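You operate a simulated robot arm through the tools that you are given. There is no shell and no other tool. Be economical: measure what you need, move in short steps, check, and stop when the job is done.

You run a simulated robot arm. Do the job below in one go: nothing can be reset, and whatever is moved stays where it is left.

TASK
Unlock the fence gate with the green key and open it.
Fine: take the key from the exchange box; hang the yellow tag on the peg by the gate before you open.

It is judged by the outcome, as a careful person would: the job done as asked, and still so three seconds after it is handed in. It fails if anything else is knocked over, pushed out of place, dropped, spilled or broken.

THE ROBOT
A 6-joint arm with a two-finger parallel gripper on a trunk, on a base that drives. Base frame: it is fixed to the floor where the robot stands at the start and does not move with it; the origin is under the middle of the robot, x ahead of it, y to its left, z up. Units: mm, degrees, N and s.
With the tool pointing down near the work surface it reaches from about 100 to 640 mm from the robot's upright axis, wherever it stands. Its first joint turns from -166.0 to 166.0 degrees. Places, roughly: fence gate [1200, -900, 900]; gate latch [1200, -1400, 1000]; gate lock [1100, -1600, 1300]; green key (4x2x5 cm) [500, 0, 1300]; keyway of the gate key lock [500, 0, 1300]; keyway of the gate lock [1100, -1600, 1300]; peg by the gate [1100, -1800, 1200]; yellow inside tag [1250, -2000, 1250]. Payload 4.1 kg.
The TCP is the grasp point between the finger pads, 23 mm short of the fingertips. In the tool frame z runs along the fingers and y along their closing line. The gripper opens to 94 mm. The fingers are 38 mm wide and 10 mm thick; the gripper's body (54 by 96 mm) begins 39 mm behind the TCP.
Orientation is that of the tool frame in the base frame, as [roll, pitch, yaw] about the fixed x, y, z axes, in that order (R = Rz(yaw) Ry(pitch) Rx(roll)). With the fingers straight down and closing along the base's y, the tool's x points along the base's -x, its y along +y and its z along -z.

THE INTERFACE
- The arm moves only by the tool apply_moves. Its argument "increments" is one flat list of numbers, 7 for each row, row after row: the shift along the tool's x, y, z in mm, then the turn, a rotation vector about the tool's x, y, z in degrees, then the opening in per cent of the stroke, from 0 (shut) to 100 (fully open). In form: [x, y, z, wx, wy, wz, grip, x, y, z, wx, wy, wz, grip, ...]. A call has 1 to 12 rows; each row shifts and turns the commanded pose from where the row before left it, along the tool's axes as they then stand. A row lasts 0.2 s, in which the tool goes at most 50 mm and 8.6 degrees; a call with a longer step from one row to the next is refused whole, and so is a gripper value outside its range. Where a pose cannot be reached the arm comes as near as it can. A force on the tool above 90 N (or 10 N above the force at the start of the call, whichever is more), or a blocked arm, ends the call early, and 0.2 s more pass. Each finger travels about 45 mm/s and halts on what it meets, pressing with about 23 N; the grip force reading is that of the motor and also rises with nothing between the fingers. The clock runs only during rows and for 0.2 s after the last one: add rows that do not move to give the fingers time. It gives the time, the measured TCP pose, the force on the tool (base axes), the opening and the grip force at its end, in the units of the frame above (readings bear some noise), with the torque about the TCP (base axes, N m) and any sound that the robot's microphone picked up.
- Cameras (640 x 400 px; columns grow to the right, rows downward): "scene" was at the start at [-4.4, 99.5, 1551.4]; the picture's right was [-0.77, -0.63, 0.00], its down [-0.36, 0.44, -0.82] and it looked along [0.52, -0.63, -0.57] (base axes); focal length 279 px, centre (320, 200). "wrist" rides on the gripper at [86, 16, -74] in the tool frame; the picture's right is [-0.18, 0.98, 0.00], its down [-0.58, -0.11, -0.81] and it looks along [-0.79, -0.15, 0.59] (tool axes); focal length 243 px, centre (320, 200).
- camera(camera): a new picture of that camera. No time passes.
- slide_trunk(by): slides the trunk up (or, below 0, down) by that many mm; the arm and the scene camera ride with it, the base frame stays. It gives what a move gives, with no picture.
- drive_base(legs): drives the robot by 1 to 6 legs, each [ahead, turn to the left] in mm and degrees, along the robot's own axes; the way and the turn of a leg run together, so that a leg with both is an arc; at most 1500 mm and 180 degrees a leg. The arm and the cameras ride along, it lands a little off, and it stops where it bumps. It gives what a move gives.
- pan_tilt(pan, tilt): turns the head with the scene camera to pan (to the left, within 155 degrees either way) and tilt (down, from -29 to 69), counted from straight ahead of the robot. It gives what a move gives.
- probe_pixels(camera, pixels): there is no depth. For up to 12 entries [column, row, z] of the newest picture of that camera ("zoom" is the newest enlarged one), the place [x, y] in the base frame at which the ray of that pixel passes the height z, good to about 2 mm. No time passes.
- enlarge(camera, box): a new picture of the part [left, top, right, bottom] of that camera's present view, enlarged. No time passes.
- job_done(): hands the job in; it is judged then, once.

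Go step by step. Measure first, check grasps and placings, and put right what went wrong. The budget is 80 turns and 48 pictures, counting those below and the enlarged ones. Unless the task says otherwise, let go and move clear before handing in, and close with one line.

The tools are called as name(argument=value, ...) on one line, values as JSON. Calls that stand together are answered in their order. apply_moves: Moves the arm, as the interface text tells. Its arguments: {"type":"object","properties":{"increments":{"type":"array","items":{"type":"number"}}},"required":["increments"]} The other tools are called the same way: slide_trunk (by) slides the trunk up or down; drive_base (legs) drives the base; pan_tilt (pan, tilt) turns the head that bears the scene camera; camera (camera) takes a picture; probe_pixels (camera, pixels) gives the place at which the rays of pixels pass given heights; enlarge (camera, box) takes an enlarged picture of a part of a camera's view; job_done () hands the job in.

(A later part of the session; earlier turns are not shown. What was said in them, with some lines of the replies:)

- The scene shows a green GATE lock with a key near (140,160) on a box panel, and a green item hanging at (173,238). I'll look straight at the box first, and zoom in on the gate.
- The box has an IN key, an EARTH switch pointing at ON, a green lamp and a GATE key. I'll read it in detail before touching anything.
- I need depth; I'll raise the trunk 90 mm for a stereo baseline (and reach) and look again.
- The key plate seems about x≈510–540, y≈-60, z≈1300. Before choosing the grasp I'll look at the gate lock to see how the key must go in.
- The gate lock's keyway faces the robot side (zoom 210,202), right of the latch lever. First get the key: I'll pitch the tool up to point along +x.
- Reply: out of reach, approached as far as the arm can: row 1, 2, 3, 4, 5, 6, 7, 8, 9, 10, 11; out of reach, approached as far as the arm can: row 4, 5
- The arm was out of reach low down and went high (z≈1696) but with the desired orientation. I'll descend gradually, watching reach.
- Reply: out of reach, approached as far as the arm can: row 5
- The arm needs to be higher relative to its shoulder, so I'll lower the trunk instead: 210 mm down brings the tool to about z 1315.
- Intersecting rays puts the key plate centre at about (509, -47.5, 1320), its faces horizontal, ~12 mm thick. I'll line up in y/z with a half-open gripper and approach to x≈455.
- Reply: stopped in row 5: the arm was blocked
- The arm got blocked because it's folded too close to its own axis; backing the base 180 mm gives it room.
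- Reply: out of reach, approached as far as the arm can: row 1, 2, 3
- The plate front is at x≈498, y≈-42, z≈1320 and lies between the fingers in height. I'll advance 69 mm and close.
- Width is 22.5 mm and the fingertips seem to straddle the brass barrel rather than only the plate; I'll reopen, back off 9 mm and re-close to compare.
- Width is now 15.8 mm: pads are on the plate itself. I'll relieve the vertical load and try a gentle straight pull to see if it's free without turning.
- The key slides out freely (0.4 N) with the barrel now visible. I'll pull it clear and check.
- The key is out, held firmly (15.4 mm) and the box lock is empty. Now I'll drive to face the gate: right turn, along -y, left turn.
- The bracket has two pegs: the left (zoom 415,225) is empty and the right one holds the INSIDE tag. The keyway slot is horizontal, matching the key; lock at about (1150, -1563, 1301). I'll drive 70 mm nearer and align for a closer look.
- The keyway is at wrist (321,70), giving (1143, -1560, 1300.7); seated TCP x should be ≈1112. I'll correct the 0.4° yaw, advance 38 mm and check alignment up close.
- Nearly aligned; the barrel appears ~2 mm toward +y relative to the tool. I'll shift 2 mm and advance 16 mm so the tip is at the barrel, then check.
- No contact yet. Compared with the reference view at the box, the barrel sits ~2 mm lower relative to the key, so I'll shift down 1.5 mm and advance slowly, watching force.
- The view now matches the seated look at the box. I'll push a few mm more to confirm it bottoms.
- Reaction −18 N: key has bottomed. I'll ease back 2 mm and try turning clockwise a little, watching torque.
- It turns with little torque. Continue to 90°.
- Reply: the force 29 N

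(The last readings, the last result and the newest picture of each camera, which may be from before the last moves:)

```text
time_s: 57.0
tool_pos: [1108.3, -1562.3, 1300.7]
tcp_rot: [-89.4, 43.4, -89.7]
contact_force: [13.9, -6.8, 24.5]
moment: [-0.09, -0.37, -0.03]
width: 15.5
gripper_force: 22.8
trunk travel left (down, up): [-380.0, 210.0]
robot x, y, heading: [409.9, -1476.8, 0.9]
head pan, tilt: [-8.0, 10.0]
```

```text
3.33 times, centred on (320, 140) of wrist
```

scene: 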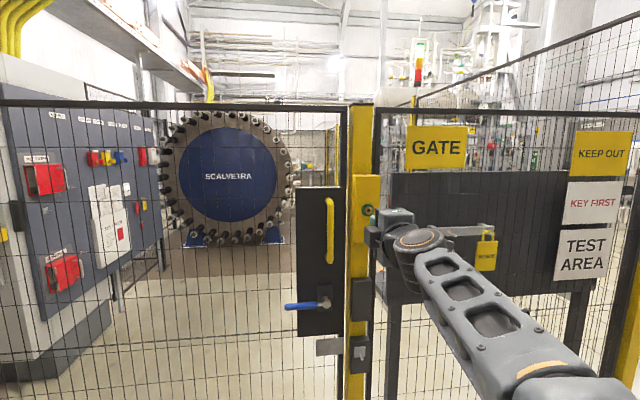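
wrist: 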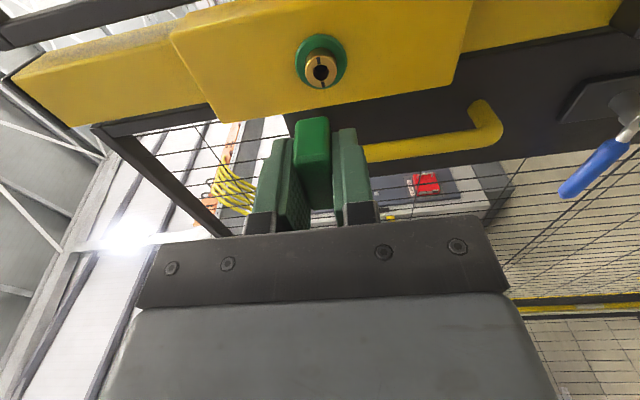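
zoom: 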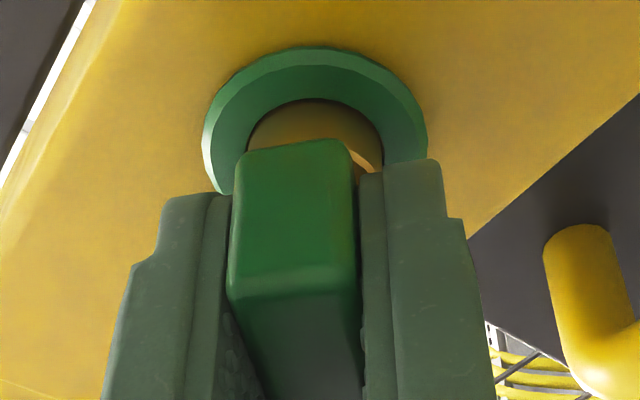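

Key rotates with the hand; side load grew to 24 N from axis offset, so I'll relieve it and continue.

apply_moves(increments=[-0.7, -1.4, 1.5, 0, 0, 0, 0, 0, 0, 0, 0, 0, 7.8, 0, 0, 0, 0, 0, 0, 7.8, 0, 0, 0, 0, 0, 0, 7.8, 0, 0, 0, 0, 0, 0, 0, 0])

```text
time_s: 58.2
tool_pos: [1109.2, -1562.5, 1302.3]
tcp_rot: [-89.4, 66.9, -89.4]
contact_force: [-1.7, -8.4, 18.1]
moment: [0.0, -0.32, -0.11]
width: 15.5
gripper_force: 22.5
trunk travel left (down, up): [-380.0, 210.0]
robot x, y, heading: [416.6, -1474.2, 0.4]
head pan, tilt: [-8.0, 10.0]
```

apply_moves(increments=[-1.1, -1.2, 0, 0, 0, 0, 0, 0, 0, 0, 0, 0, 7.7, 0, 0, 0, 0, 0, 0, 7.7, 0, 0, 0, 0, 0, 0, 7.7, 0, 0, 0, 0, 0, 0, 0, 0])

camera(camera="scene")

```text
time_s: 59.4
tool_pos: [1107.6, -1563.6, 1301.5]
tcp_rot: [-5.7, 89.9, -5.7]
contact_force: [-4.1, -9.4, 9.5]
moment: [-0.01, -0.15, -0.22]
width: 15.7
gripper_force: 22.5
trunk travel left (down, up): [-380.0, 210.0]
robot x, y, heading: [415.8, -1472.9, 0.3]
head pan, tilt: [-8.0, 10.0]
```

```text
11 pictures are left
```

scene: 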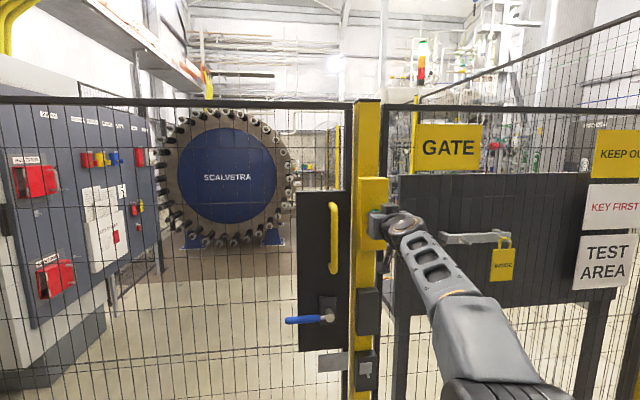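

Turned 90°, torque still near zero. I'll try a few more degrees to feel for an end stop.

apply_moves(increments=[0, 0, 0, 0, 0, 5, 0, 0, 0, 0, 0, 0, 5, 0, 0, 0, 0, 0, 0, 0, 0])

```text
time_s: 60.2
tool_pos: [1109.2, -1563.8, 1301.9]
tcp_rot: [89.1, 80.1, 89.1]
contact_force: [-8.9, -13.3, 4.3]
moment: [-0.96, 0.07, -0.22]
width: 20.2
gripper_force: 23.3
trunk travel left (down, up): [-380.0, 210.0]
robot x, y, heading: [415.4, -1470.8, 0.3]
head pan, tilt: [-8.0, 10.0]
```

There's a hard stop just past 90° (torque −0.96 N·m), so the lock is turned fully. I'll return to 90°, release, and back out.

apply_moves(increments=[0, 0, 0, 0, 0, -5, 0, 0, 0, 0, 0, 0, -4, 0, 0, 0, 0, 0, 0, 0, 40, 0, 0, 0, 0, 0, 0, 40, 0, 0, 0, 0, 0, 0, 40, 0, 0, -20, 0, 0, 0, 40, 0, 0, -30, 0, 0, 0, 40, 0, 0, -40, 0, 0, 0, 40, 0, 0, 0, 0, 0, 0, 40])

camera(camera="wrist")

```text
time_s: 62.2
tool_pos: [1019.9, -1563.5, 1302.0]
tcp_rot: [80.7, 89.2, 80.8]
contact_force: [-0.3, -0.4, -0.2]
moment: [-0.01, 0.0, -0.03]
width: 37.3
gripper_force: 0.0
trunk travel left (down, up): [-380.0, 210.0]
robot x, y, heading: [414.8, -1474.2, 0.3]
head pan, tilt: [-8.0, 10.0]
```

```text
10 pictures are left
```

wrist: 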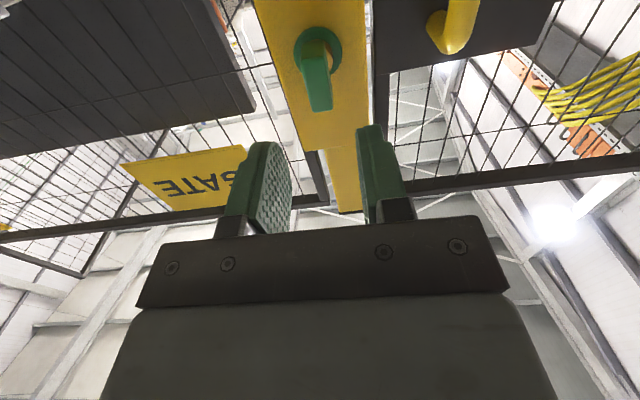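

The key stays in the lock, turned vertical. Now the tag: I'll measure it and both pegs.

enlarge(camera="scene", box=[410, 205, 540, 295])

```text
4.44 times, centred on (475, 250) of scene
```

zoom: 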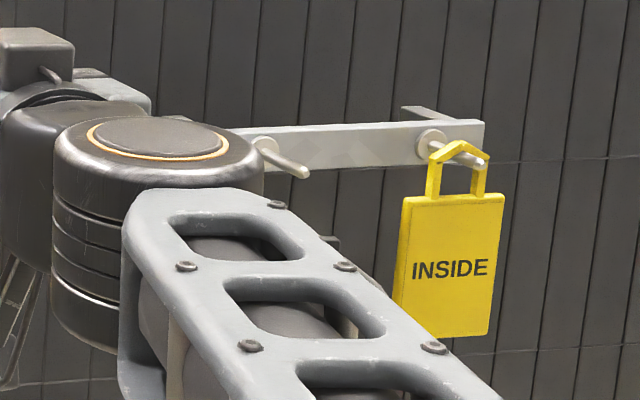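

probe_pixels(camera="zoom", pixels=[[402, 200, 1200], [402, 200, 1250], [504, 197, 1200], [504, 197, 1250], [305, 171, 1200], [305, 171, 1250], [485, 167, 1250], [485, 167, 1200], [395, 332, 1200], [395, 332, 1150], [265, 147, 1250], [430, 143, 1250]])

drive_base(legs=[[-200, 0], [0, -90], [400, 0], [0, 90]])

pan_tilt(pan=-8, tilt=12)

camera(camera="scene")

```text
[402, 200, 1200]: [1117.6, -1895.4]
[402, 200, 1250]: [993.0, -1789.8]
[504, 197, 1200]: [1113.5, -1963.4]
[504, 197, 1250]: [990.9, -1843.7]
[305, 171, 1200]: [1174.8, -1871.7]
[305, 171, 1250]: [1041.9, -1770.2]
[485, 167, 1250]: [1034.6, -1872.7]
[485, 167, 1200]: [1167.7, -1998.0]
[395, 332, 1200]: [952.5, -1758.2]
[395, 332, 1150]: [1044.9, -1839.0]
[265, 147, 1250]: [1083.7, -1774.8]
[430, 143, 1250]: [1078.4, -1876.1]
```

```text
time_s: 73.5
tool_pos: [838.7, -1939.1, 1302.3]
tcp_rot: [82.7, 89.2, 84.9]
contact_force: [0.7, 0.2, -1.0]
moment: [-0.03, -0.01, 0.0]
width: 37.5
gripper_force: 0.1
trunk travel left (down, up): [-380.0, 210.0]
robot x, y, heading: [232.9, -1873.0, 2.5]
head pan, tilt: [-8.0, 10.0]
```

```text
time_s: 74.1
tool_pos: [838.3, -1939.8, 1302.5]
tcp_rot: [82.0, 89.1, 84.2]
contact_force: [0.5, 0.4, 0.4]
moment: [-0.01, -0.01, -0.01]
width: 37.7
gripper_force: 0.0
trunk travel left (down, up): [-380.0, 210.0]
robot x, y, heading: [231.1, -1872.6, 2.6]
head pan, tilt: [-8.0, 12.0]
```

```text
8 pictures are left
```

scene: 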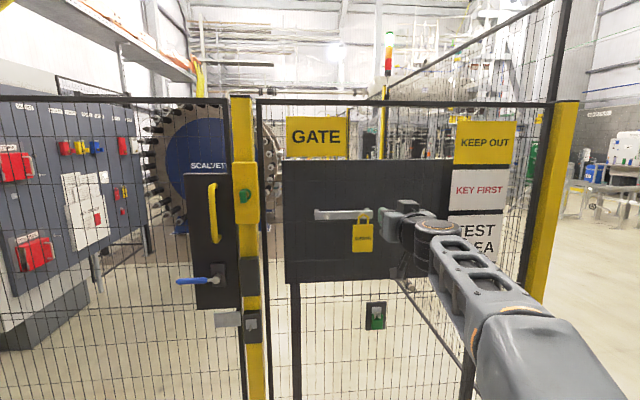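

enlarge(camera="scene", box=[300, 190, 400, 270])

probe_pixels(camera="scene", pixels=[[352, 225, 1200], [352, 225, 1250], [373, 225, 1200], [373, 225, 1250], [352, 252, 1150], [352, 252, 1200]])

```text
5.00 times, centred on (350, 230) of scene
```

zoom: 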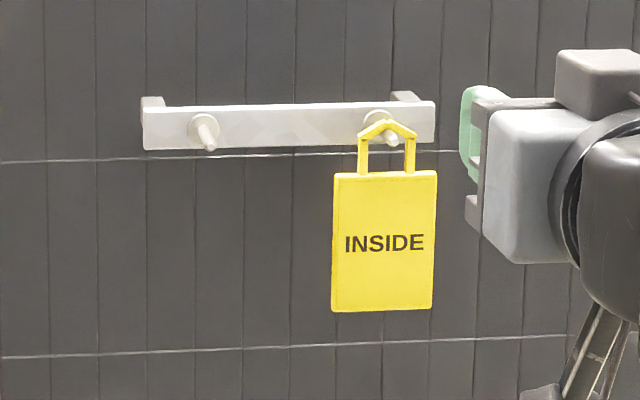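

```text
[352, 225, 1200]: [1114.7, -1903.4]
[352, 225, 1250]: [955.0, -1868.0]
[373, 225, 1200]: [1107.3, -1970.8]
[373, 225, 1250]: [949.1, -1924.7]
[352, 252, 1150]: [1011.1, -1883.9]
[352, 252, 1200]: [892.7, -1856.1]
```

probe_pixels(camera="zoom", pixels=[[333, 173, 1200], [333, 173, 1250], [437, 171, 1200], [332, 311, 1150], [209, 147, 1200], [209, 147, 1250], [390, 141, 1200], [390, 141, 1250], [204, 125, 1250], [204, 125, 1200], [386, 121, 1200], [386, 121, 1250]])

```text
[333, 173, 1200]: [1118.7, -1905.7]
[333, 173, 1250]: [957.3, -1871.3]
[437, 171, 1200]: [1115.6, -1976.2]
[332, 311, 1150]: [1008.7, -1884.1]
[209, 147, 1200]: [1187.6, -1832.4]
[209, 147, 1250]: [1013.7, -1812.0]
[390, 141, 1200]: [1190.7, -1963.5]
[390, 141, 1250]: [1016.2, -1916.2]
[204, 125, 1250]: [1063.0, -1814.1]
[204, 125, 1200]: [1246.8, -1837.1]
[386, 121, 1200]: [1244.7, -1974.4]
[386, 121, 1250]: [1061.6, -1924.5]
```

Triangulated: tag 72 mm wide, x≈1132, y −1981…−1909, z 1098…1194; pegs ≈ y −1941 and −1824, tips x≈1110, z≈1223, spacing 117 mm. I'll lower the trunk, square up, and approach with the gripper wide open to take the tag by its side edges.

slide_trunk(by=-138)

drive_base(legs=[[0, -2.4], [180, 0]])

apply_moves(increments=[0, 0, 0, 0, 0, 0, 100, 0, 0, 0, 0, 0, 0, 100, 0, 0, 0, 0, 0, 0, 100, 0, 0, 0, 0, 0, 0, 100])

```text
time_s: 75.7
tool_pos: [837.9, -1938.5, 1164.2]
tcp_rot: [82.3, 89.2, 84.4]
contact_force: [0.2, -0.2, -0.4]
moment: [0.02, -0.02, -0.03]
width: 37.5
gripper_force: 0.1
trunk travel left (down, up): [-242.0, 348.0]
robot x, y, heading: [230.4, -1870.6, 2.6]
head pan, tilt: [-8.0, 12.0]
```

```text
time_s: 77.6
tool_pos: [1010.9, -1964.5, 1163.0]
tcp_rot: [82.4, 89.1, 82.0]
contact_force: [0.1, 0.2, -0.4]
moment: [0.02, -0.04, 0.01]
width: 37.7
gripper_force: 0.0
trunk travel left (down, up): [-242.0, 348.0]
robot x, y, heading: [403.1, -1870.6, 0.1]
head pan, tilt: [-8.0, 12.0]
```

```text
time_s: 78.6
tool_pos: [1012.4, -1964.1, 1164.6]
tcp_rot: [82.6, 89.3, 82.3]
contact_force: [0.1, 0.3, 0.2]
moment: [-0.01, 0.01, -0.02]
width: 94.3
gripper_force: 0.0
trunk travel left (down, up): [-242.0, 348.0]
robot x, y, heading: [407.6, -1872.4, 0.4]
head pan, tilt: [-8.0, 12.0]
```

apply_moves(increments=[0, 10, 10, 0, 0, 0, 100, 0, 9, 15, 0, 0, 0, 100, 0, 0, 15, 0, 0, 0, 100, 0, 0, 0, 0, 0, 0, 100])

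camera(camera="wrist")

```text
time_s: 79.6
tool_pos: [1052.5, -1943.0, 1164.4]
tcp_rot: [83.7, 89.2, 83.3]
contact_force: [0.6, 0.1, 0.5]
moment: [-0.03, 0.02, 0.02]
width: 94.0
gripper_force: 0.0
trunk travel left (down, up): [-242.0, 348.0]
robot x, y, heading: [404.8, -1872.5, 0.3]
head pan, tilt: [-8.0, 12.0]
```

```text
6 pictures are left
```

wrist: 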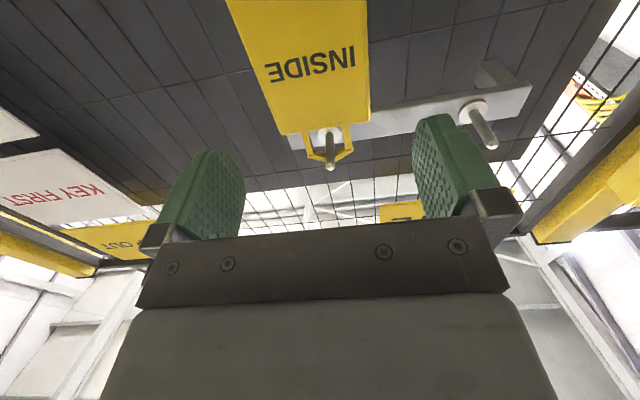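

The wrist view confirms the tag: edges y −1910/−1978, top z≈1195, centred between the fingers. Advance 75 mm and close.

apply_moves(increments=[0, -1, 20, 0, 0, 0, 100, 0, 0, 20, 0, 0, 0, 100, 0, 0, 20, 0, 0, 0, 100, 0, 0, 15, 0, 0, 0, 100, 0, 0, 0, 0, 0, 0, 100, 0, 0, 0, 0, 0, 0, 72, 0, 0, 0, 0, 0, 0, 72, 0, 0, 0, 0, 0, 0, 72, 0, 0, 0, 0, 0, 0, 72])

```text
time_s: 81.6
tool_pos: [1128.6, -1946.2, 1163.3]
tcp_rot: [82.3, 89.3, 82.1]
contact_force: [0.3, 0.1, 0.8]
moment: [-0.05, 0.01, -0.04]
width: 69.1
gripper_force: 23.1
trunk travel left (down, up): [-242.0, 348.0]
robot x, y, heading: [409.5, -1871.8, 0.1]
head pan, tilt: [-8.0, 12.0]
```

The tag is held (69.1 mm, 23 N). Tighten, lift 6 mm, and draw it off the peg.

apply_moves(increments=[0, 0, 0, 0, 0, 0, 0, 0, 0, 0, 0, 0, 0, 0, -3, 0, 0, 0, 0, 0, 0, -4, 0, 0, 0, 0, 0, 0, 0, 0, -10, 0, 0, 0, 0, 0, 0, -10, 0, 0, 0, 0, 0, 0, 0, 0, 0, 0, 0])

apply_moves(increments=[0, 0, -15, 0, 0, 0, 0, 0, 0, -20, 0, 0, 0, 0, 0, 0, -20, 0, 0, 0, 0, 0, 0, 0, 0, 0, 0, 0])

camera(camera="wrist")

```text
time_s: 83.2
tool_pos: [1107.2, -1945.3, 1171.3]
tcp_rot: [83.1, 89.2, 82.7]
contact_force: [-0.1, 0.4, 0.7]
moment: [0.02, -0.04, 0.02]
width: 69.1
gripper_force: 23.2
trunk travel left (down, up): [-242.0, 348.0]
robot x, y, heading: [406.9, -1868.0, 0.1]
head pan, tilt: [-8.0, 12.0]
```

```text
time_s: 84.2
tool_pos: [1051.7, -1947.0, 1169.4]
tcp_rot: [82.1, 89.2, 81.8]
contact_force: [-0.1, 0.5, -0.6]
moment: [0.0, 0.04, -0.02]
width: 69.2
gripper_force: 23.2
trunk travel left (down, up): [-242.0, 348.0]
robot x, y, heading: [411.6, -1871.3, 0.4]
head pan, tilt: [-8.0, 12.0]
```

```text
5 pictures are left
```

wrist: 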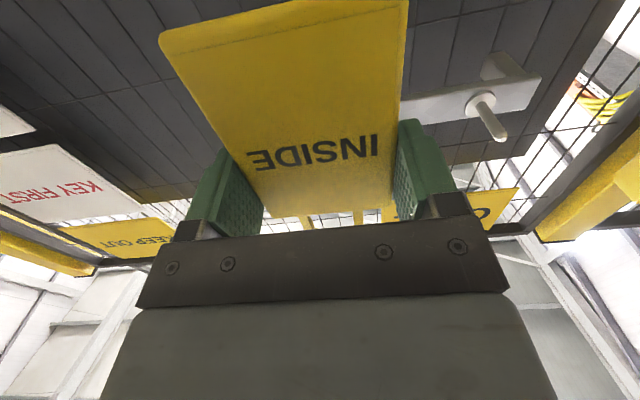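

The tag is off and held. The empty left peg is at wrist (498,137) → y≈−1823, tip x≈1118. I'll shift 121 mm left and check alignment.

apply_moves(increments=[0, 30, 0, 0, 0, 0, 0, 0, 30, 0, 0, 0, 0, 0, 0, 30, 0, 0, 0, 0, 0, 0, 31, 0, 0, 0, 0, 0, 0, 0, 0, 0, 0, 0, 0])

enlarge(camera="wrist", box=[200, 60, 440, 240])

```text
time_s: 85.4
tool_pos: [1052.6, -1836.1, 1170.7]
tcp_rot: [83.9, 89.2, 83.5]
contact_force: [-0.2, -0.3, -0.3]
moment: [-0.01, 0.0, 0.01]
width: 68.9
gripper_force: 22.7
out of reach, approached as far as the arm can: row 3
trunk travel left (down, up): [-242.0, 348.0]
robot x, y, heading: [406.0, -1873.5, 0.3]
head pan, tilt: [-8.0, 12.0]
```

```text
2.22 times, centred on (320, 150) of wrist
```

zoom: 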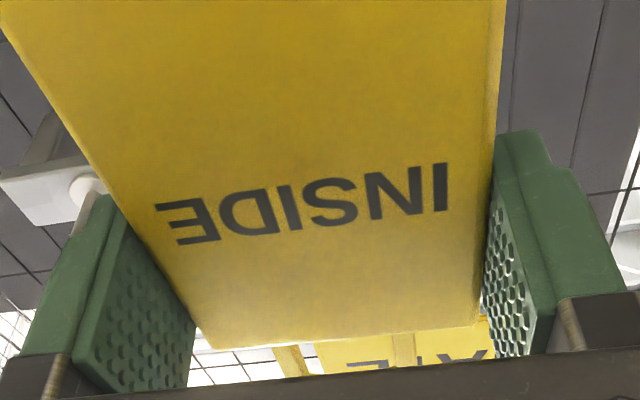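

apply_moves(increments=[0, 6, 0, 0, 0, 0, 0, 0, 5, 0, 0, 0, 0, 0, 0, 0, 0, 0, 0, 0, 0])

enlarge(camera="scene", box=[240, 160, 440, 285])

```text
time_s: 86.2
tool_pos: [1053.2, -1827.8, 1171.1]
tcp_rot: [82.9, 89.2, 82.4]
contact_force: [0.1, 0.1, -0.4]
moment: [0.0, -0.03, -0.03]
width: 68.6
gripper_force: 23.1
trunk travel left (down, up): [-242.0, 348.0]
robot x, y, heading: [409.4, -1874.7, -0.3]
head pan, tilt: [-8.0, 12.0]
```

```text
3.20 times, centred on (340, 222) of scene
```

zoom: 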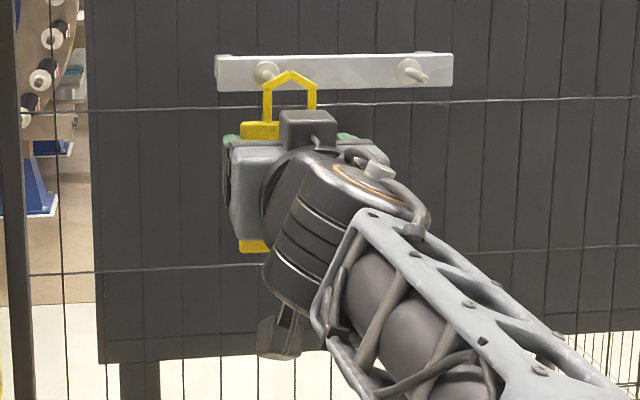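

probe_pixels(camera="zoom", pixels=[[290, 73, 1237], [266, 95, 1215], [316, 93, 1215], [266, 70, 1226], [409, 70, 1226], [425, 77, 1224], [277, 77, 1224], [242, 130, 1200], [266, 70, 1220], [409, 70, 1220], [290, 73, 1243]])

```text
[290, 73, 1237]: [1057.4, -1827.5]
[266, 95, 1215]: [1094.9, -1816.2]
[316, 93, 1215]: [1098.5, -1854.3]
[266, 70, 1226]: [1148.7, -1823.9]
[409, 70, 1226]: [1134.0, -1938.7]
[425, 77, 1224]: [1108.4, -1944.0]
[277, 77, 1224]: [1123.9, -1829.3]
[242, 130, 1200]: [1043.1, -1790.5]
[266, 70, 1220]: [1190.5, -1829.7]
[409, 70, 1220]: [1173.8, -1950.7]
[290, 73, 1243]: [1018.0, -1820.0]
```

The loop apex (y≈−1827.5, z≈1237) lines up with the left peg (y≈−1825, z≈1225). Nudge +2 mm y, +3 mm up, and slide onto the peg.

apply_moves(increments=[-3, 2, 10, 0, 0, 0, 0, 0, 0, 15, 0, 0, 0, 0, 0, 0, 15, 0, 0, 0, 0, 0, 0, 12, 0, 0, 0, 0, 0, 0, 0, 0, 0, 0, 0])

apply_moves(increments=[0, 0, 8, 0, 0, 0, 0, 0, 0, 8, 0, 0, 0, 0, 0, 0, 7, 0, 0, 0, 0, 0, 0, 0, 0, 0, 0, 0])

```text
time_s: 87.4
tool_pos: [1105.0, -1826.0, 1175.4]
tcp_rot: [84.8, 89.2, 84.4]
contact_force: [-0.5, 0.5, -0.7]
moment: [-0.04, 0.01, 0.0]
width: 68.9
gripper_force: 22.6
trunk travel left (down, up): [-242.0, 348.0]
robot x, y, heading: [411.2, -1873.3, 0.2]
head pan, tilt: [-8.0, 12.0]
```

```text
time_s: 88.4
tool_pos: [1127.7, -1826.2, 1174.5]
tcp_rot: [84.8, 89.2, 84.6]
contact_force: [0.5, -0.7, -0.7]
moment: [-0.01, 0.01, 0.01]
width: 69.1
gripper_force: 23.0
trunk travel left (down, up): [-242.0, 348.0]
robot x, y, heading: [411.7, -1872.9, 0.3]
head pan, tilt: [-8.0, 12.0]
```

No contact going on, as wanted. Now lower slowly to feel the loop rest on the peg.

apply_moves(increments=[4, 0, 0, 0, 0, 0, 0, 3, 0, 0, 0, 0, 0, 0, 2, 0, 0, 0, 0, 0, 0, 0, 0, 0, 0, 0, 0, 0])

apply_moves(increments=[2, 0, 0, 0, 0, 0, 0, 0, 0, 0, 0, 0, 0, 0])

enlarge(camera="scene", box=[260, 150, 400, 250])

```text
time_s: 89.4
tool_pos: [1127.8, -1825.8, 1164.9]
tcp_rot: [82.8, 89.2, 82.4]
contact_force: [0.2, -0.2, -1.0]
moment: [0.03, -0.01, 0.04]
width: 69.2
gripper_force: 23.3
trunk travel left (down, up): [-242.0, 348.0]
robot x, y, heading: [408.0, -1874.0, 0.0]
head pan, tilt: [-8.0, 12.0]
```

```text
time_s: 90.0
tool_pos: [1127.8, -1825.6, 1164.6]
tcp_rot: [78.8, 89.2, 78.4]
contact_force: [-0.4, 0.1, 1.5]
moment: [-0.06, 0.01, -0.02]
width: 68.9
gripper_force: 22.6
trunk travel left (down, up): [-242.0, 348.0]
robot x, y, heading: [406.0, -1870.0, -0.1]
head pan, tilt: [-8.0, 12.0]
```

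```text
4.00 times, centred on (330, 200) of scene
```

zoom: 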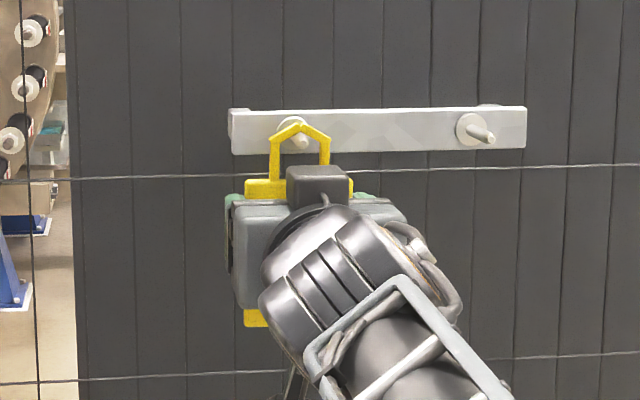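

The white peg tip is visible through the loop at zoom (302,143). Release and back straight out.

apply_moves(increments=[1, 0, 0, 0, 0, 0, 0, 0, 0, 0, 0, 0, 0, 80, 0, 0, 0, 0, 0, 0, 100, 0, 0, 0, 0, 0, 0, 100, 0, 0, 0, 0, 0, 0, 100, 0, 0, -15, 0, 0, 0, 100, 0, 0, -25, 0, 0, 0, 100, 0, 0, -40, 0, 0, 0, 100, 0, 0, -40, 0, 0, 0, 100, 0, 0, 0, 0, 0, 0, 100])

camera(camera="wrist")

```text
time_s: 92.2
tool_pos: [1005.2, -1826.3, 1161.9]
tcp_rot: [83.4, 89.2, 83.0]
contact_force: [0.4, 0.1, 0.6]
moment: [-0.03, 0.01, 0.01]
width: 94.1
gripper_force: 0.0
trunk travel left (down, up): [-242.0, 348.0]
robot x, y, heading: [409.0, -1873.5, 0.2]
head pan, tilt: [-8.0, 12.0]
```

```text
1 pictures are left
```

wrist: 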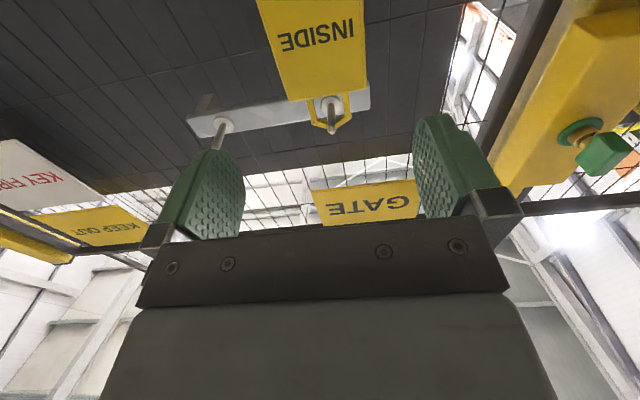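

The tag hangs on the left (gate-side) peg, and the right peg is empty. From earlier views the blue lever's tip is at about (1169, −1323, 1006), running right to a hub at y≈−1446. I'll reposition the base in front of it and lower the trunk.

drive_base(legs=[[-250, 0], [0, 90], [520, 0], [0, -90]])

slide_trunk(by=-180)

apply_moves(increments=[0, 0, 0, 0, 0, -8.2, 50, 0, 0, 0, 0, 0, -8.2, 50, 0, 0, 0, 0, 0, -8.2, 50, 0, 0, 0, 0, 0, -8.2, 50, 0, 0, 0, 0, 0, -8.2, 50, 0, 0, 0, 0, 0, -8.2, 50, 0, 0, 0, 0, 0, -8.2, 50, 0, 0, 0, 0, 0, -8.2, 50, 0, 0, 0, 0, 0, -8.2, 50, 0, 0, 0, 0, 0, -8.2, 50, 0, 0, 0, 0, 0, -8.2, 50])

```text
time_s: 104.3
tool_pos: [752.4, -1293.5, 1163.3]
tcp_rot: [83.5, 89.1, 84.4]
contact_force: [0.3, 0.3, 1.1]
moment: [-0.01, -0.05, 0.0]
width: 94.0
gripper_force: 0.1
trunk travel left (down, up): [-242.0, 348.0]
robot x, y, heading: [156.8, -1352.4, 1.5]
head pan, tilt: [-8.0, 12.0]
```

```text
time_s: 106.3
tool_pos: [752.0, -1293.8, 983.8]
tcp_rot: [83.4, 89.2, 84.3]
contact_force: [-1.3, 0.4, 0.3]
moment: [0.0, -0.03, 0.0]
width: 93.9
gripper_force: 0.1
trunk travel left (down, up): [-62.0, 528.0]
robot x, y, heading: [154.6, -1352.8, 1.4]
head pan, tilt: [-8.0, 12.0]
```

```text
time_s: 108.7
tool_pos: [751.8, -1293.0, 982.6]
tcp_rot: [-90.0, 0.5, -88.9]
contact_force: [-0.5, 0.4, -0.7]
moment: [0.01, 0.0, -0.02]
width: 46.9
gripper_force: 0.1
trunk travel left (down, up): [-62.0, 528.0]
robot x, y, heading: [158.4, -1353.2, 1.2]
head pan, tilt: [-8.0, 12.0]
```

drive_base(legs=[[0, -1.1], [300, 0]])

apply_moves(increments=[15, -8, 0, 0, 0, 0, 50, 15, -8, 0, 0, 0, 0, 50, 12, -7, 0, 0, 0, 0, 50, 0, 0, 0, 0, 0, 0, 50])

```text
time_s: 111.0
tool_pos: [1053.1, -1305.5, 982.9]
tcp_rot: [-89.8, 0.6, -90.3]
contact_force: [1.1, 0.7, 0.0]
moment: [0.0, 0.0, 0.01]
width: 47.0
gripper_force: 0.0
trunk travel left (down, up): [-62.0, 528.0]
robot x, y, heading: [455.3, -1353.8, 0.2]
head pan, tilt: [-8.0, 12.0]
```

```text
time_s: 112.0
tool_pos: [1052.1, -1348.6, 1004.7]
tcp_rot: [-89.9, 0.6, -90.2]
contact_force: [-0.6, 0.1, -0.4]
moment: [-0.01, 0.02, 0.01]
width: 47.0
gripper_force: 0.2
trunk travel left (down, up): [-62.0, 528.0]
robot x, y, heading: [455.4, -1351.7, 0.3]
head pan, tilt: [-8.0, 12.0]
```

camera(camera="wrist")

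```text
0 pictures are left
```

wrist: 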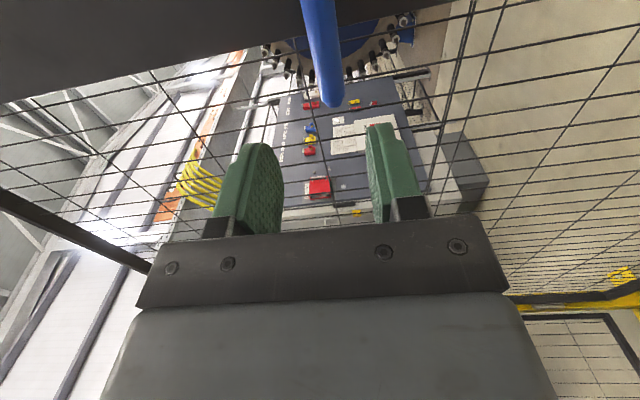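

The lever (wrist tip 332,98) works out to z≈999, tip y≈−1321, x≈1169. I'll go down 5 mm, advance, and grip it near its end.

apply_moves(increments=[-1, 5, 20, 0, 0, 0, 50, -1, 0, 25, 0, 0, 0, 50, -1, 0, 25, 0, 0, 0, 50, 0, 0, 20, 0, 0, 0, 50, 0, 0, 10, 0, 0, 0, 50, 0, 0, 10, 0, 0, 0, 50, 0, 0, 0, 0, 0, 0, 50])

apply_moves(increments=[0, 0, 0, 0, 0, 0, 0, 0, 0, 0, 0, 0, 0, 0, 0, 0, 0, 0, 0, 0, 0, 0, 0, 0, 0, 0, 0, 0])

```text
time_s: 113.7
tool_pos: [1160.4, -1346.4, 1000.1]
tcp_rot: [-89.9, 0.5, -90.2]
contact_force: [0.6, 0.4, -0.3]
moment: [0.0, -0.01, -0.02]
width: 47.1
gripper_force: 0.1
trunk travel left (down, up): [-62.0, 528.0]
robot x, y, heading: [451.1, -1353.5, -0.0]
head pan, tilt: [-8.0, 12.0]
```

```text
time_s: 114.7
tool_pos: [1162.8, -1345.5, 1001.2]
tcp_rot: [-89.9, 0.6, -90.3]
contact_force: [2.0, 0.5, 0.3]
moment: [-0.25, 0.03, -0.03]
width: 20.6
gripper_force: 45.3
trunk travel left (down, up): [-62.0, 528.0]
robot x, y, heading: [454.7, -1352.0, 0.4]
head pan, tilt: [-8.0, 12.0]
```

Lever gripped (20.6 mm). I'll swing it down in small arc steps about the hub (radius ≈100 mm).

apply_moves(increments=[0.5, 10.4, 0, 0, 0, -6, 0, 0.5, 10.4, 0, 0, 0, -6, 0, 0, 0, 0, 0, 0, 0, 0])

```text
time_s: 115.5
tool_pos: [1155.0, -1346.4, 998.7]
tcp_rot: [-87.3, -11.3, -90.6]
contact_force: [33.5, -0.4, 69.8]
moment: [1.99, -0.43, -0.5]
width: 28.3
gripper_force: 45.1
trunk travel left (down, up): [-62.0, 528.0]
robot x, y, heading: [454.7, -1349.3, 0.2]
head pan, tilt: [-8.0, 12.0]
```

It resists downward (70 N). Undo and try upward.

apply_moves(increments=[-0.5, -10.4, 0, 0, 0, 6, 0, -0.5, -10.4, 0, 0, 0, 6, 0, 0, 0, 0, 0, 0, 0, 0])

apply_moves(increments=[0.5, -8.7, 0, 0, 0, 5, 0, 0, 0, 0, 0, 0, 0, 0])

```text
time_s: 116.2
tool_pos: [1158.5, -1344.5, 1002.2]
tcp_rot: [-89.8, 0.6, -90.4]
contact_force: [-34.3, -8.2, 3.5]
moment: [-0.49, -0.04, -0.14]
width: 21.0
gripper_force: 45.2
trunk travel left (down, up): [-62.0, 528.0]
robot x, y, heading: [456.2, -1351.9, 0.0]
head pan, tilt: [-8.0, 12.0]
```

```text
time_s: 116.8
tool_pos: [1159.2, -1344.9, 1010.0]
tcp_rot: [-89.8, 5.7, -90.4]
contact_force: [-35.1, -12.6, -0.1]
moment: [-0.27, 0.03, -0.28]
width: 20.7
gripper_force: 44.7
trunk travel left (down, up): [-62.0, 528.0]
robot x, y, heading: [457.7, -1353.0, 0.3]
head pan, tilt: [-8.0, 12.0]
```

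Upward it moves freely. I'll ease the axial load and continue upward.

apply_moves(increments=[1, 0, -3, 0, 0, 0, 0, 0.4, -8.7, 0, 0, 0, 5, 0, 0.4, -8.7, 0, 0, 0, 5, 0, 0.4, -8.7, 0, 0, 0, 5, 0, 0, 0, 0, 0, 0, 0, 0])

```text
time_s: 118.0
tool_pos: [1158.2, -1350.8, 1035.6]
tcp_rot: [-89.8, 20.6, -90.2]
contact_force: [7.2, -5.7, 13.0]
moment: [-1.6, -0.19, 0.18]
width: 20.7
gripper_force: 45.2
trunk travel left (down, up): [-62.0, 528.0]
robot x, y, heading: [456.5, -1352.6, 0.4]
head pan, tilt: [-8.0, 12.0]
```

apply_moves(increments=[0.4, -8.7, 0, 0, 0, 5, 0, 0.4, -8.7, 0, 0, 0, 5, 0, 0.4, -8.7, 0, 0, 0, 5, 0, 0.4, -8.7, 0, 0, 0, 5, 0, 0, 0, 0, 0, 0, 0, 0])

```text
time_s: 119.2
tool_pos: [1158.8, -1369.4, 1066.4]
tcp_rot: [-89.7, 40.7, -90.1]
contact_force: [-1.3, -5.2, 11.1]
moment: [-1.37, -0.33, 0.31]
width: 20.9
gripper_force: 44.6
trunk travel left (down, up): [-62.0, 528.0]
robot x, y, heading: [454.6, -1355.5, 0.2]
head pan, tilt: [-8.0, 12.0]
```

apply_moves(increments=[0.4, -8.7, 0, 0, 0, 5, 0, 0.4, -8.7, 0, 0, 0, 5, 0, 0, 0, 0, 0, 0, 0, 0])

```text
time_s: 120.0
tool_pos: [1157.0, -1382.7, 1077.2]
tcp_rot: [-89.6, 50.8, -90.1]
contact_force: [1.3, -6.7, 15.5]
moment: [-1.55, 0.47, -0.63]
width: 20.8
gripper_force: 44.8
trunk travel left (down, up): [-62.0, 528.0]
robot x, y, heading: [456.1, -1351.0, -0.3]
head pan, tilt: [-8.0, 12.0]
```

Still free with no stop. A gentle pull test now tells whether the gate is unlatched.

apply_moves(increments=[0, 0, -5, 0, 0, 0, 0, 0, 0, -5, 0, 0, 0, 0, 0, 0, 0, 0, 0, 0, 0])

```text
time_s: 120.8
tool_pos: [1146.3, -1380.0, 1078.2]
tcp_rot: [-89.5, 50.7, -89.9]
contact_force: [0.2, -5.8, 18.0]
moment: [-1.69, 0.56, -0.69]
width: 20.9
gripper_force: 44.6
trunk travel left (down, up): [-62.0, 528.0]
robot x, y, heading: [453.7, -1357.8, 0.1]
head pan, tilt: [-8.0, 12.0]
```

Zero pull force over 10 mm: the gate appears to follow. Pull another 40 mm and watch.

apply_moves(increments=[0, 0, -10, 0, 0, 0, 0, 0, 0, -15, 0, 0, 0, 0, 0, 0, -15, 0, 0, 0, 0, 0, 0, 0, 0, 0, 0, 0])

```text
time_s: 121.8
tool_pos: [1107.7, -1379.8, 1077.8]
tcp_rot: [-89.6, 50.7, -89.7]
contact_force: [1.1, 7.0, 17.3]
moment: [-0.47, -0.74, 0.76]
width: 20.8
gripper_force: 44.9
trunk travel left (down, up): [-62.0, 528.0]
robot x, y, heading: [453.3, -1353.9, 0.2]
head pan, tilt: [-8.0, 12.0]
```

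The grip still holds the lever (20.8 mm) and x moved 50 mm freely, so the gate is unlatched and swings toward me about a hinge near (1235, −300). I'll pull it along that arc with matching yaw (1°/row).

apply_moves(increments=[-1.3, 1.6, -18.8, 0.97, 0.79, 0, 0, -1.3, 1.6, -18.8, 0.97, 0.79, 0, 0, -1.3, 1.6, -18.8, 0.97, 0.79, 0, 0, -1.3, 1.6, -18.8, 0.97, 0.79, 0, 0, -1.2, 1.5, -18.8, 0.97, 0.79, 0, 0, 0, 0, 0, 0, 0, 0, 0])

apply_moves(increments=[-1.1, 1.3, -18.8, 0.97, 0.79, 0, 0, -1.1, 1.3, -18.8, 0.97, 0.79, 0, 0, -1, 1.2, -18.8, 0.9, 0.75, 0, 0, -1, 1.2, -18.8, 0.85, 0.7, 0, 0, 0, 0, 0, 0, 0, 0, 0])

```text
time_s: 123.2
tool_pos: [1013.8, -1365.9, 1077.5]
tcp_rot: [-89.7, 50.6, -96.3]
contact_force: [-1.5, -7.1, 14.7]
moment: [-1.41, -0.22, -0.02]
width: 20.8
gripper_force: 45.2
trunk travel left (down, up): [-62.0, 528.0]
robot x, y, heading: [455.2, -1358.7, 0.0]
head pan, tilt: [-8.0, 12.0]
```

```text
time_s: 124.5
tool_pos: [941.6, -1350.9, 1076.9]
tcp_rot: [-89.7, 50.6, -101.2]
contact_force: [-4.6, -16.0, 9.8]
moment: [-1.95, 0.07, 0.09]
width: 21.0
gripper_force: 44.4
trunk travel left (down, up): [-62.0, 528.0]
robot x, y, heading: [451.7, -1351.1, 0.0]
head pan, tilt: [-8.0, 12.0]
```

The gate follows nicely (θ≈12°). Continue while the arm has room.

apply_moves(increments=[0.2, -0.2, -18.8, 0.78, 0.63, 0, 0, -0.3, 0.4, -18.8, 0.78, 0.63, 0, 0, -0.6, 0.8, -18.8, 0.78, 0.63, 0, 0, -0.6, 0.8, -18.8, 0.78, 0.63, 0, 0, -0.6, 0.8, -18.8, 0.78, 0.63, 0, 0, 0, 0, 0, 0, 0, 0, 0])

```text
time_s: 125.8
tool_pos: [852.1, -1323.3, 1076.0]
tcp_rot: [-89.5, 50.5, -106.0]
contact_force: [1.7, 2.5, 32.5]
moment: [-1.89, 0.07, 0.22]
width: 21.2
gripper_force: 45.1
trunk travel left (down, up): [-62.0, 528.0]
robot x, y, heading: [456.1, -1351.8, 0.3]
head pan, tilt: [-8.0, 12.0]
```

Gate at ≈17°; the arm is nearly fully retracted. I'll release, back off, and re-place the base so I can take the same lever again at the recorded pose (852, −1323, 1076; yaw −106).

apply_moves(increments=[0, 0, 0, 0, 0, 0, 65, 0, 0, 0, 0, 0, 0, 65, 0, 0, 0, 0, 0, 0, 65, 0, 0, 0, 0, 0, 0, 65])

drive_base(legs=[[-200, 0], [0, -84], [-369, 0], [0, 56]])

```text
time_s: 126.8
tool_pos: [853.2, -1324.4, 1074.4]
tcp_rot: [-90.0, 50.6, -106.2]
contact_force: [-0.5, -0.4, 0.3]
moment: [0.02, 0.0, -0.03]
width: 61.1
gripper_force: 0.0
trunk travel left (down, up): [-62.0, 528.0]
robot x, y, heading: [457.6, -1349.9, 0.3]
head pan, tilt: [-8.0, 12.0]
```

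```text
time_s: 136.5
tool_pos: [580.4, -1160.0, 1075.7]
tcp_rot: [-89.9, 50.6, -135.6]
contact_force: [-0.4, 0.6, -0.1]
moment: [0.02, -0.04, 0.01]
width: 60.9
gripper_force: 0.1
trunk travel left (down, up): [-62.0, 528.0]
robot x, y, heading: [227.1, -992.3, -29.2]
head pan, tilt: [-8.0, 12.0]
```

Base is placed well at (227, −992, −29°). I'll extend to a point 60 mm short of the lever and restore the tool's yaw to −106.

apply_moves(increments=[-5.3, 6.4, 42.4, 0, 0, 0, 65, -5.3, 6.4, 42.4, 0, 0, 0, 65, -5.3, 6.4, 42.4, 0, 0, 0, 65, -5.3, 6.4, 42.4, 0, 0, 0, 65, -5.3, 6.4, 42.4, 0, 0, 0, 65, -5.1, 6.4, 42.4, 0, 0, 0, 65, 0, 0, 0, -5.73, -4.69, 0, 65, 0, 0, 0, -5.73, -4.69, 0, 65, 0, 0, 0, -5.73, -4.69, 0, 65, 0, 0, 0, -5.73, -4.69, 0, 65, 0, 0, 0, 0, 0, 0, 65])

```text
time_s: 138.9
tool_pos: [793.8, -1305.7, 1074.7]
tcp_rot: [-89.8, 50.6, -105.9]
contact_force: [-0.1, -0.1, 0.0]
moment: [-0.03, -0.02, -0.02]
width: 61.1
gripper_force: 0.1
trunk travel left (down, up): [-62.0, 528.0]
robot x, y, heading: [224.9, -987.8, -29.2]
head pan, tilt: [-8.0, 12.0]
```

apply_moves(increments=[0.5, -0.5, 20, 0, 0, 0, 65, 0, 0, 20, 0, 0, 0, 65, 0, 0, 20, 0, 0, 0, 65, 0, 0, 0, 0, 0, 0, 65, 0, 0, 0, 0, 0, 0, 0, 0, 0, 0, 0, 0, 0, 0, 0, 0, 0, 0, 0, 0, 0, 0, 0, 0, 0, 0, 0, 0])

```text
time_s: 140.7
tool_pos: [848.5, -1325.2, 1074.5]
tcp_rot: [-89.7, 50.5, -106.0]
contact_force: [-0.8, -3.7, 4.2]
moment: [-0.53, 0.51, -0.4]
width: 20.7
gripper_force: 45.4
trunk travel left (down, up): [-62.0, 528.0]
robot x, y, heading: [220.7, -991.0, -29.1]
head pan, tilt: [-8.0, 12.0]
```

Lever regripped (20.7 mm). Continue the arc, 1.2° per row.

apply_moves(increments=[-0.7, 0.9, -22.6, 0.93, 0.76, 0, 0, -0.7, 0.9, -22.6, 0.93, 0.76, 0, 0, -0.7, 0.9, -22.6, 0.93, 0.76, 0, 0, -0.7, 0.9, -22.6, 0.93, 0.76, 0, 0, -0.7, 0.9, -22.6, 0.93, 0.76, 0, 0, -0.7, 0.9, -22.6, 0.93, 0.76, 0, 0, 0, 0, 0, 0, 0, 0, 0])

apply_moves(increments=[-0.7, 0.9, -22.6, 0.93, 0.76, 0, 0, -0.7, 0.9, -22.6, 0.93, 0.76, 0, 0, -0.7, 0.9, -22.6, 0.93, 0.76, 0, 0, -0.7, 0.9, -22.6, 0.93, 0.76, 0, 0, -0.7, 0.9, -22.6, 0.93, 0.76, 0, 0, 0, 0, 0, 0, 0, 0, 0])

```text
time_s: 142.3
tool_pos: [773.5, -1306.6, 1144.2]
tcp_rot: [-89.6, 50.5, -112.9]
contact_force: [0.4, 0.3, 0.1]
moment: [0.0, -0.03, 0.02]
width: 0.1
gripper_force: 42.4
out of reach, approached as far as the arm can: row 1, 2, 3, 4, 5, 6
trunk travel left (down, up): [-62.0, 528.0]
robot x, y, heading: [220.1, -989.1, -29.2]
head pan, tilt: [-8.0, 12.0]
```

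```text
time_s: 143.7
tool_pos: [706.3, -1271.7, 1198.2]
tcp_rot: [-89.8, 50.6, -119.1]
contact_force: [-0.1, -0.4, 0.5]
moment: [0.0, 0.03, 0.0]
width: 0.0
gripper_force: 42.3
out of reach, approached as far as the arm can: row 1, 2, 3, 4, 5
trunk travel left (down, up): [-62.0, 528.0]
robot x, y, heading: [219.8, -993.0, -29.1]
head pan, tilt: [-8.0, 12.0]
```

The arm ran into a joint limit and slipped off the lever; gate is at roughly 17–20° and unlatched. I'll instead push it from its inner side through the gap: back off, straighten the tool roll, set height 1150, then go round.

drive_base(legs=[[-150, 0]])

apply_moves(increments=[0, 0, 0, 0, 0, -8.43, 0, 0, 0, 0, 0, 0, -8.43, 0, 0, 0, 0, 0, 0, -8.43, 0, 0, 0, 0, 0, 0, -8.43, 0, 0, 0, 0, 0, 0, -8.43, 0, 0, 0, 0, 0, 0, -8.43, 0, 0, 0, 0, 0, 0, 0, 0])

slide_trunk(by=-48)

drive_base(legs=[[0, -44.5], [1435, 0], [0, 133.6]])

```text
time_s: 145.0
tool_pos: [575.6, -1197.6, 1195.6]
tcp_rot: [-89.9, 50.6, -119.1]
contact_force: [1.0, 0.0, -0.5]
moment: [-0.02, 0.01, 0.0]
width: 0.1
gripper_force: 42.1
trunk travel left (down, up): [-62.0, 528.0]
robot x, y, heading: [84.7, -917.4, -29.0]
head pan, tilt: [-8.0, 12.0]
```

```text
time_s: 146.6
tool_pos: [575.1, -1197.0, 1196.3]
tcp_rot: [-89.9, -0.1, -119.2]
contact_force: [-0.2, -0.2, -0.1]
moment: [0.01, 0.0, 0.01]
width: 0.1
gripper_force: 42.5
trunk travel left (down, up): [-62.0, 528.0]
robot x, y, heading: [88.8, -915.6, -29.0]
head pan, tilt: [-8.0, 12.0]
```

```text
time_s: 147.5
tool_pos: [575.5, -1198.6, 1148.7]
tcp_rot: [-89.8, 0.0, -119.2]
contact_force: [-0.5, 0.2, -0.3]
moment: [0.0, 0.03, -0.02]
width: 0.0
gripper_force: 42.3
trunk travel left (down, up): [-14.0, 576.0]
robot x, y, heading: [87.7, -916.8, -29.1]
head pan, tilt: [-8.0, 12.0]
```

```text
time_s: 162.3
tool_pos: [767.0, -1789.7, 1148.1]
tcp_rot: [-89.9, 0.0, -27.4]
contact_force: [0.0, 0.4, -0.3]
moment: [0.0, -0.01, -0.02]
width: 0.0
gripper_force: 42.6
trunk travel left (down, up): [-14.0, 576.0]
robot x, y, heading: [502.4, -2285.0, 62.5]
head pan, tilt: [-8.0, 12.0]
```

Staged at (502, −2285) heading 62.5°. I'll trim right 3°, drive 450 into the gap behind the gate edge, then turn left to bring the hand onto the inner face.

drive_base(legs=[[0, -3], [450, 0]])

drive_base(legs=[[0, 20]])

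```text
time_s: 165.4
tool_pos: [1015.5, -1423.0, 1148.2]
tcp_rot: [-89.9, 0.0, -30.5]
contact_force: [-0.2, 0.7, -0.6]
moment: [-0.01, -0.01, -0.03]
width: 0.1
gripper_force: 43.1
trunk travel left (down, up): [-14.0, 576.0]
robot x, y, heading: [721.5, -1902.8, 59.6]
head pan, tilt: [-8.0, 12.0]
```

```text
time_s: 166.9
tool_pos: [835.7, -1354.6, 1148.5]
tcp_rot: [-89.9, 0.0, -10.6]
contact_force: [0.1, -0.6, -0.9]
moment: [0.03, 0.01, 0.02]
width: 0.0
gripper_force: 42.1
trunk travel left (down, up): [-14.0, 576.0]
robot x, y, heading: [723.7, -1900.6, 79.4]
head pan, tilt: [-8.0, 12.0]
```

drive_base(legs=[[400, 10]])

```text
time_s: 169.4
tool_pos: [774.9, -946.2, 1147.9]
tcp_rot: [-89.9, 0.0, -0.5]
contact_force: [-0.1, 0.1, 0.1]
moment: [0.02, 0.02, -0.02]
width: 0.0
gripper_force: 42.4
trunk travel left (down, up): [-14.0, 576.0]
robot x, y, heading: [762.3, -1505.5, 90.0]
head pan, tilt: [-8.0, 12.0]
```

The hand is at (775, −946), inside the gate's swing, with no jam. Continue pushing to about 68°.

drive_base(legs=[[400, 12]])

apply_moves(increments=[0, 0, 25, 0, 0, 0, 0, 0, 0, 25, 0, 0, 0, 0])

```text
time_s: 171.9
tool_pos: [624.7, -554.8, 1148.6]
tcp_rot: [-89.8, 0.0, 11.1]
contact_force: [-1.0, -0.2, 0.2]
moment: [-0.02, 0.01, -0.01]
width: 0.0
gripper_force: 41.6
trunk travel left (down, up): [-14.0, 576.0]
robot x, y, heading: [722.4, -1104.5, 101.1]
head pan, tilt: [-8.0, 12.0]
```

```text
time_s: 172.5
tool_pos: [617.7, -519.3, 1128.3]
tcp_rot: [-89.8, -0.1, 11.2]
contact_force: [-0.3, -0.6, -0.1]
moment: [-0.01, 0.01, 0.0]
width: 0.1
gripper_force: 42.6
out of reach, approached as far as the arm can: row 1, 2
trunk travel left (down, up): [-14.0, 576.0]
robot x, y, heading: [726.7, -1106.1, 101.0]
head pan, tilt: [-8.0, 12.0]
```

The hand swept to (618, −519) with no resistance left, so the gate should be held open near 70°. I'll back clear and hand in.

drive_base(legs=[[-250, 0]])

job_done()

```text
time_s: 174.3
tool_pos: [664.2, -768.6, 1127.7]
tcp_rot: [-90.0, 0.0, 11.3]
contact_force: [0.1, -0.2, 0.0]
moment: [0.03, -0.01, -0.01]
width: 0.0
gripper_force: 42.8
trunk travel left (down, up): [-14.0, 576.0]
robot x, y, heading: [775.4, -1353.3, 101.4]
head pan, tilt: [-8.0, 12.0]
```

```text
The job is handed in.
```

I unlocked the gate with the green key, which is still in the gate lock, and hung the yellow INSIDE tag on the peg nearest the gate. I then unlatched the gate and pushed it open to an estimated 70°. I had no pictures left, so that angle comes from where the arm reached, and I never felt the arm touch the gate during that push.
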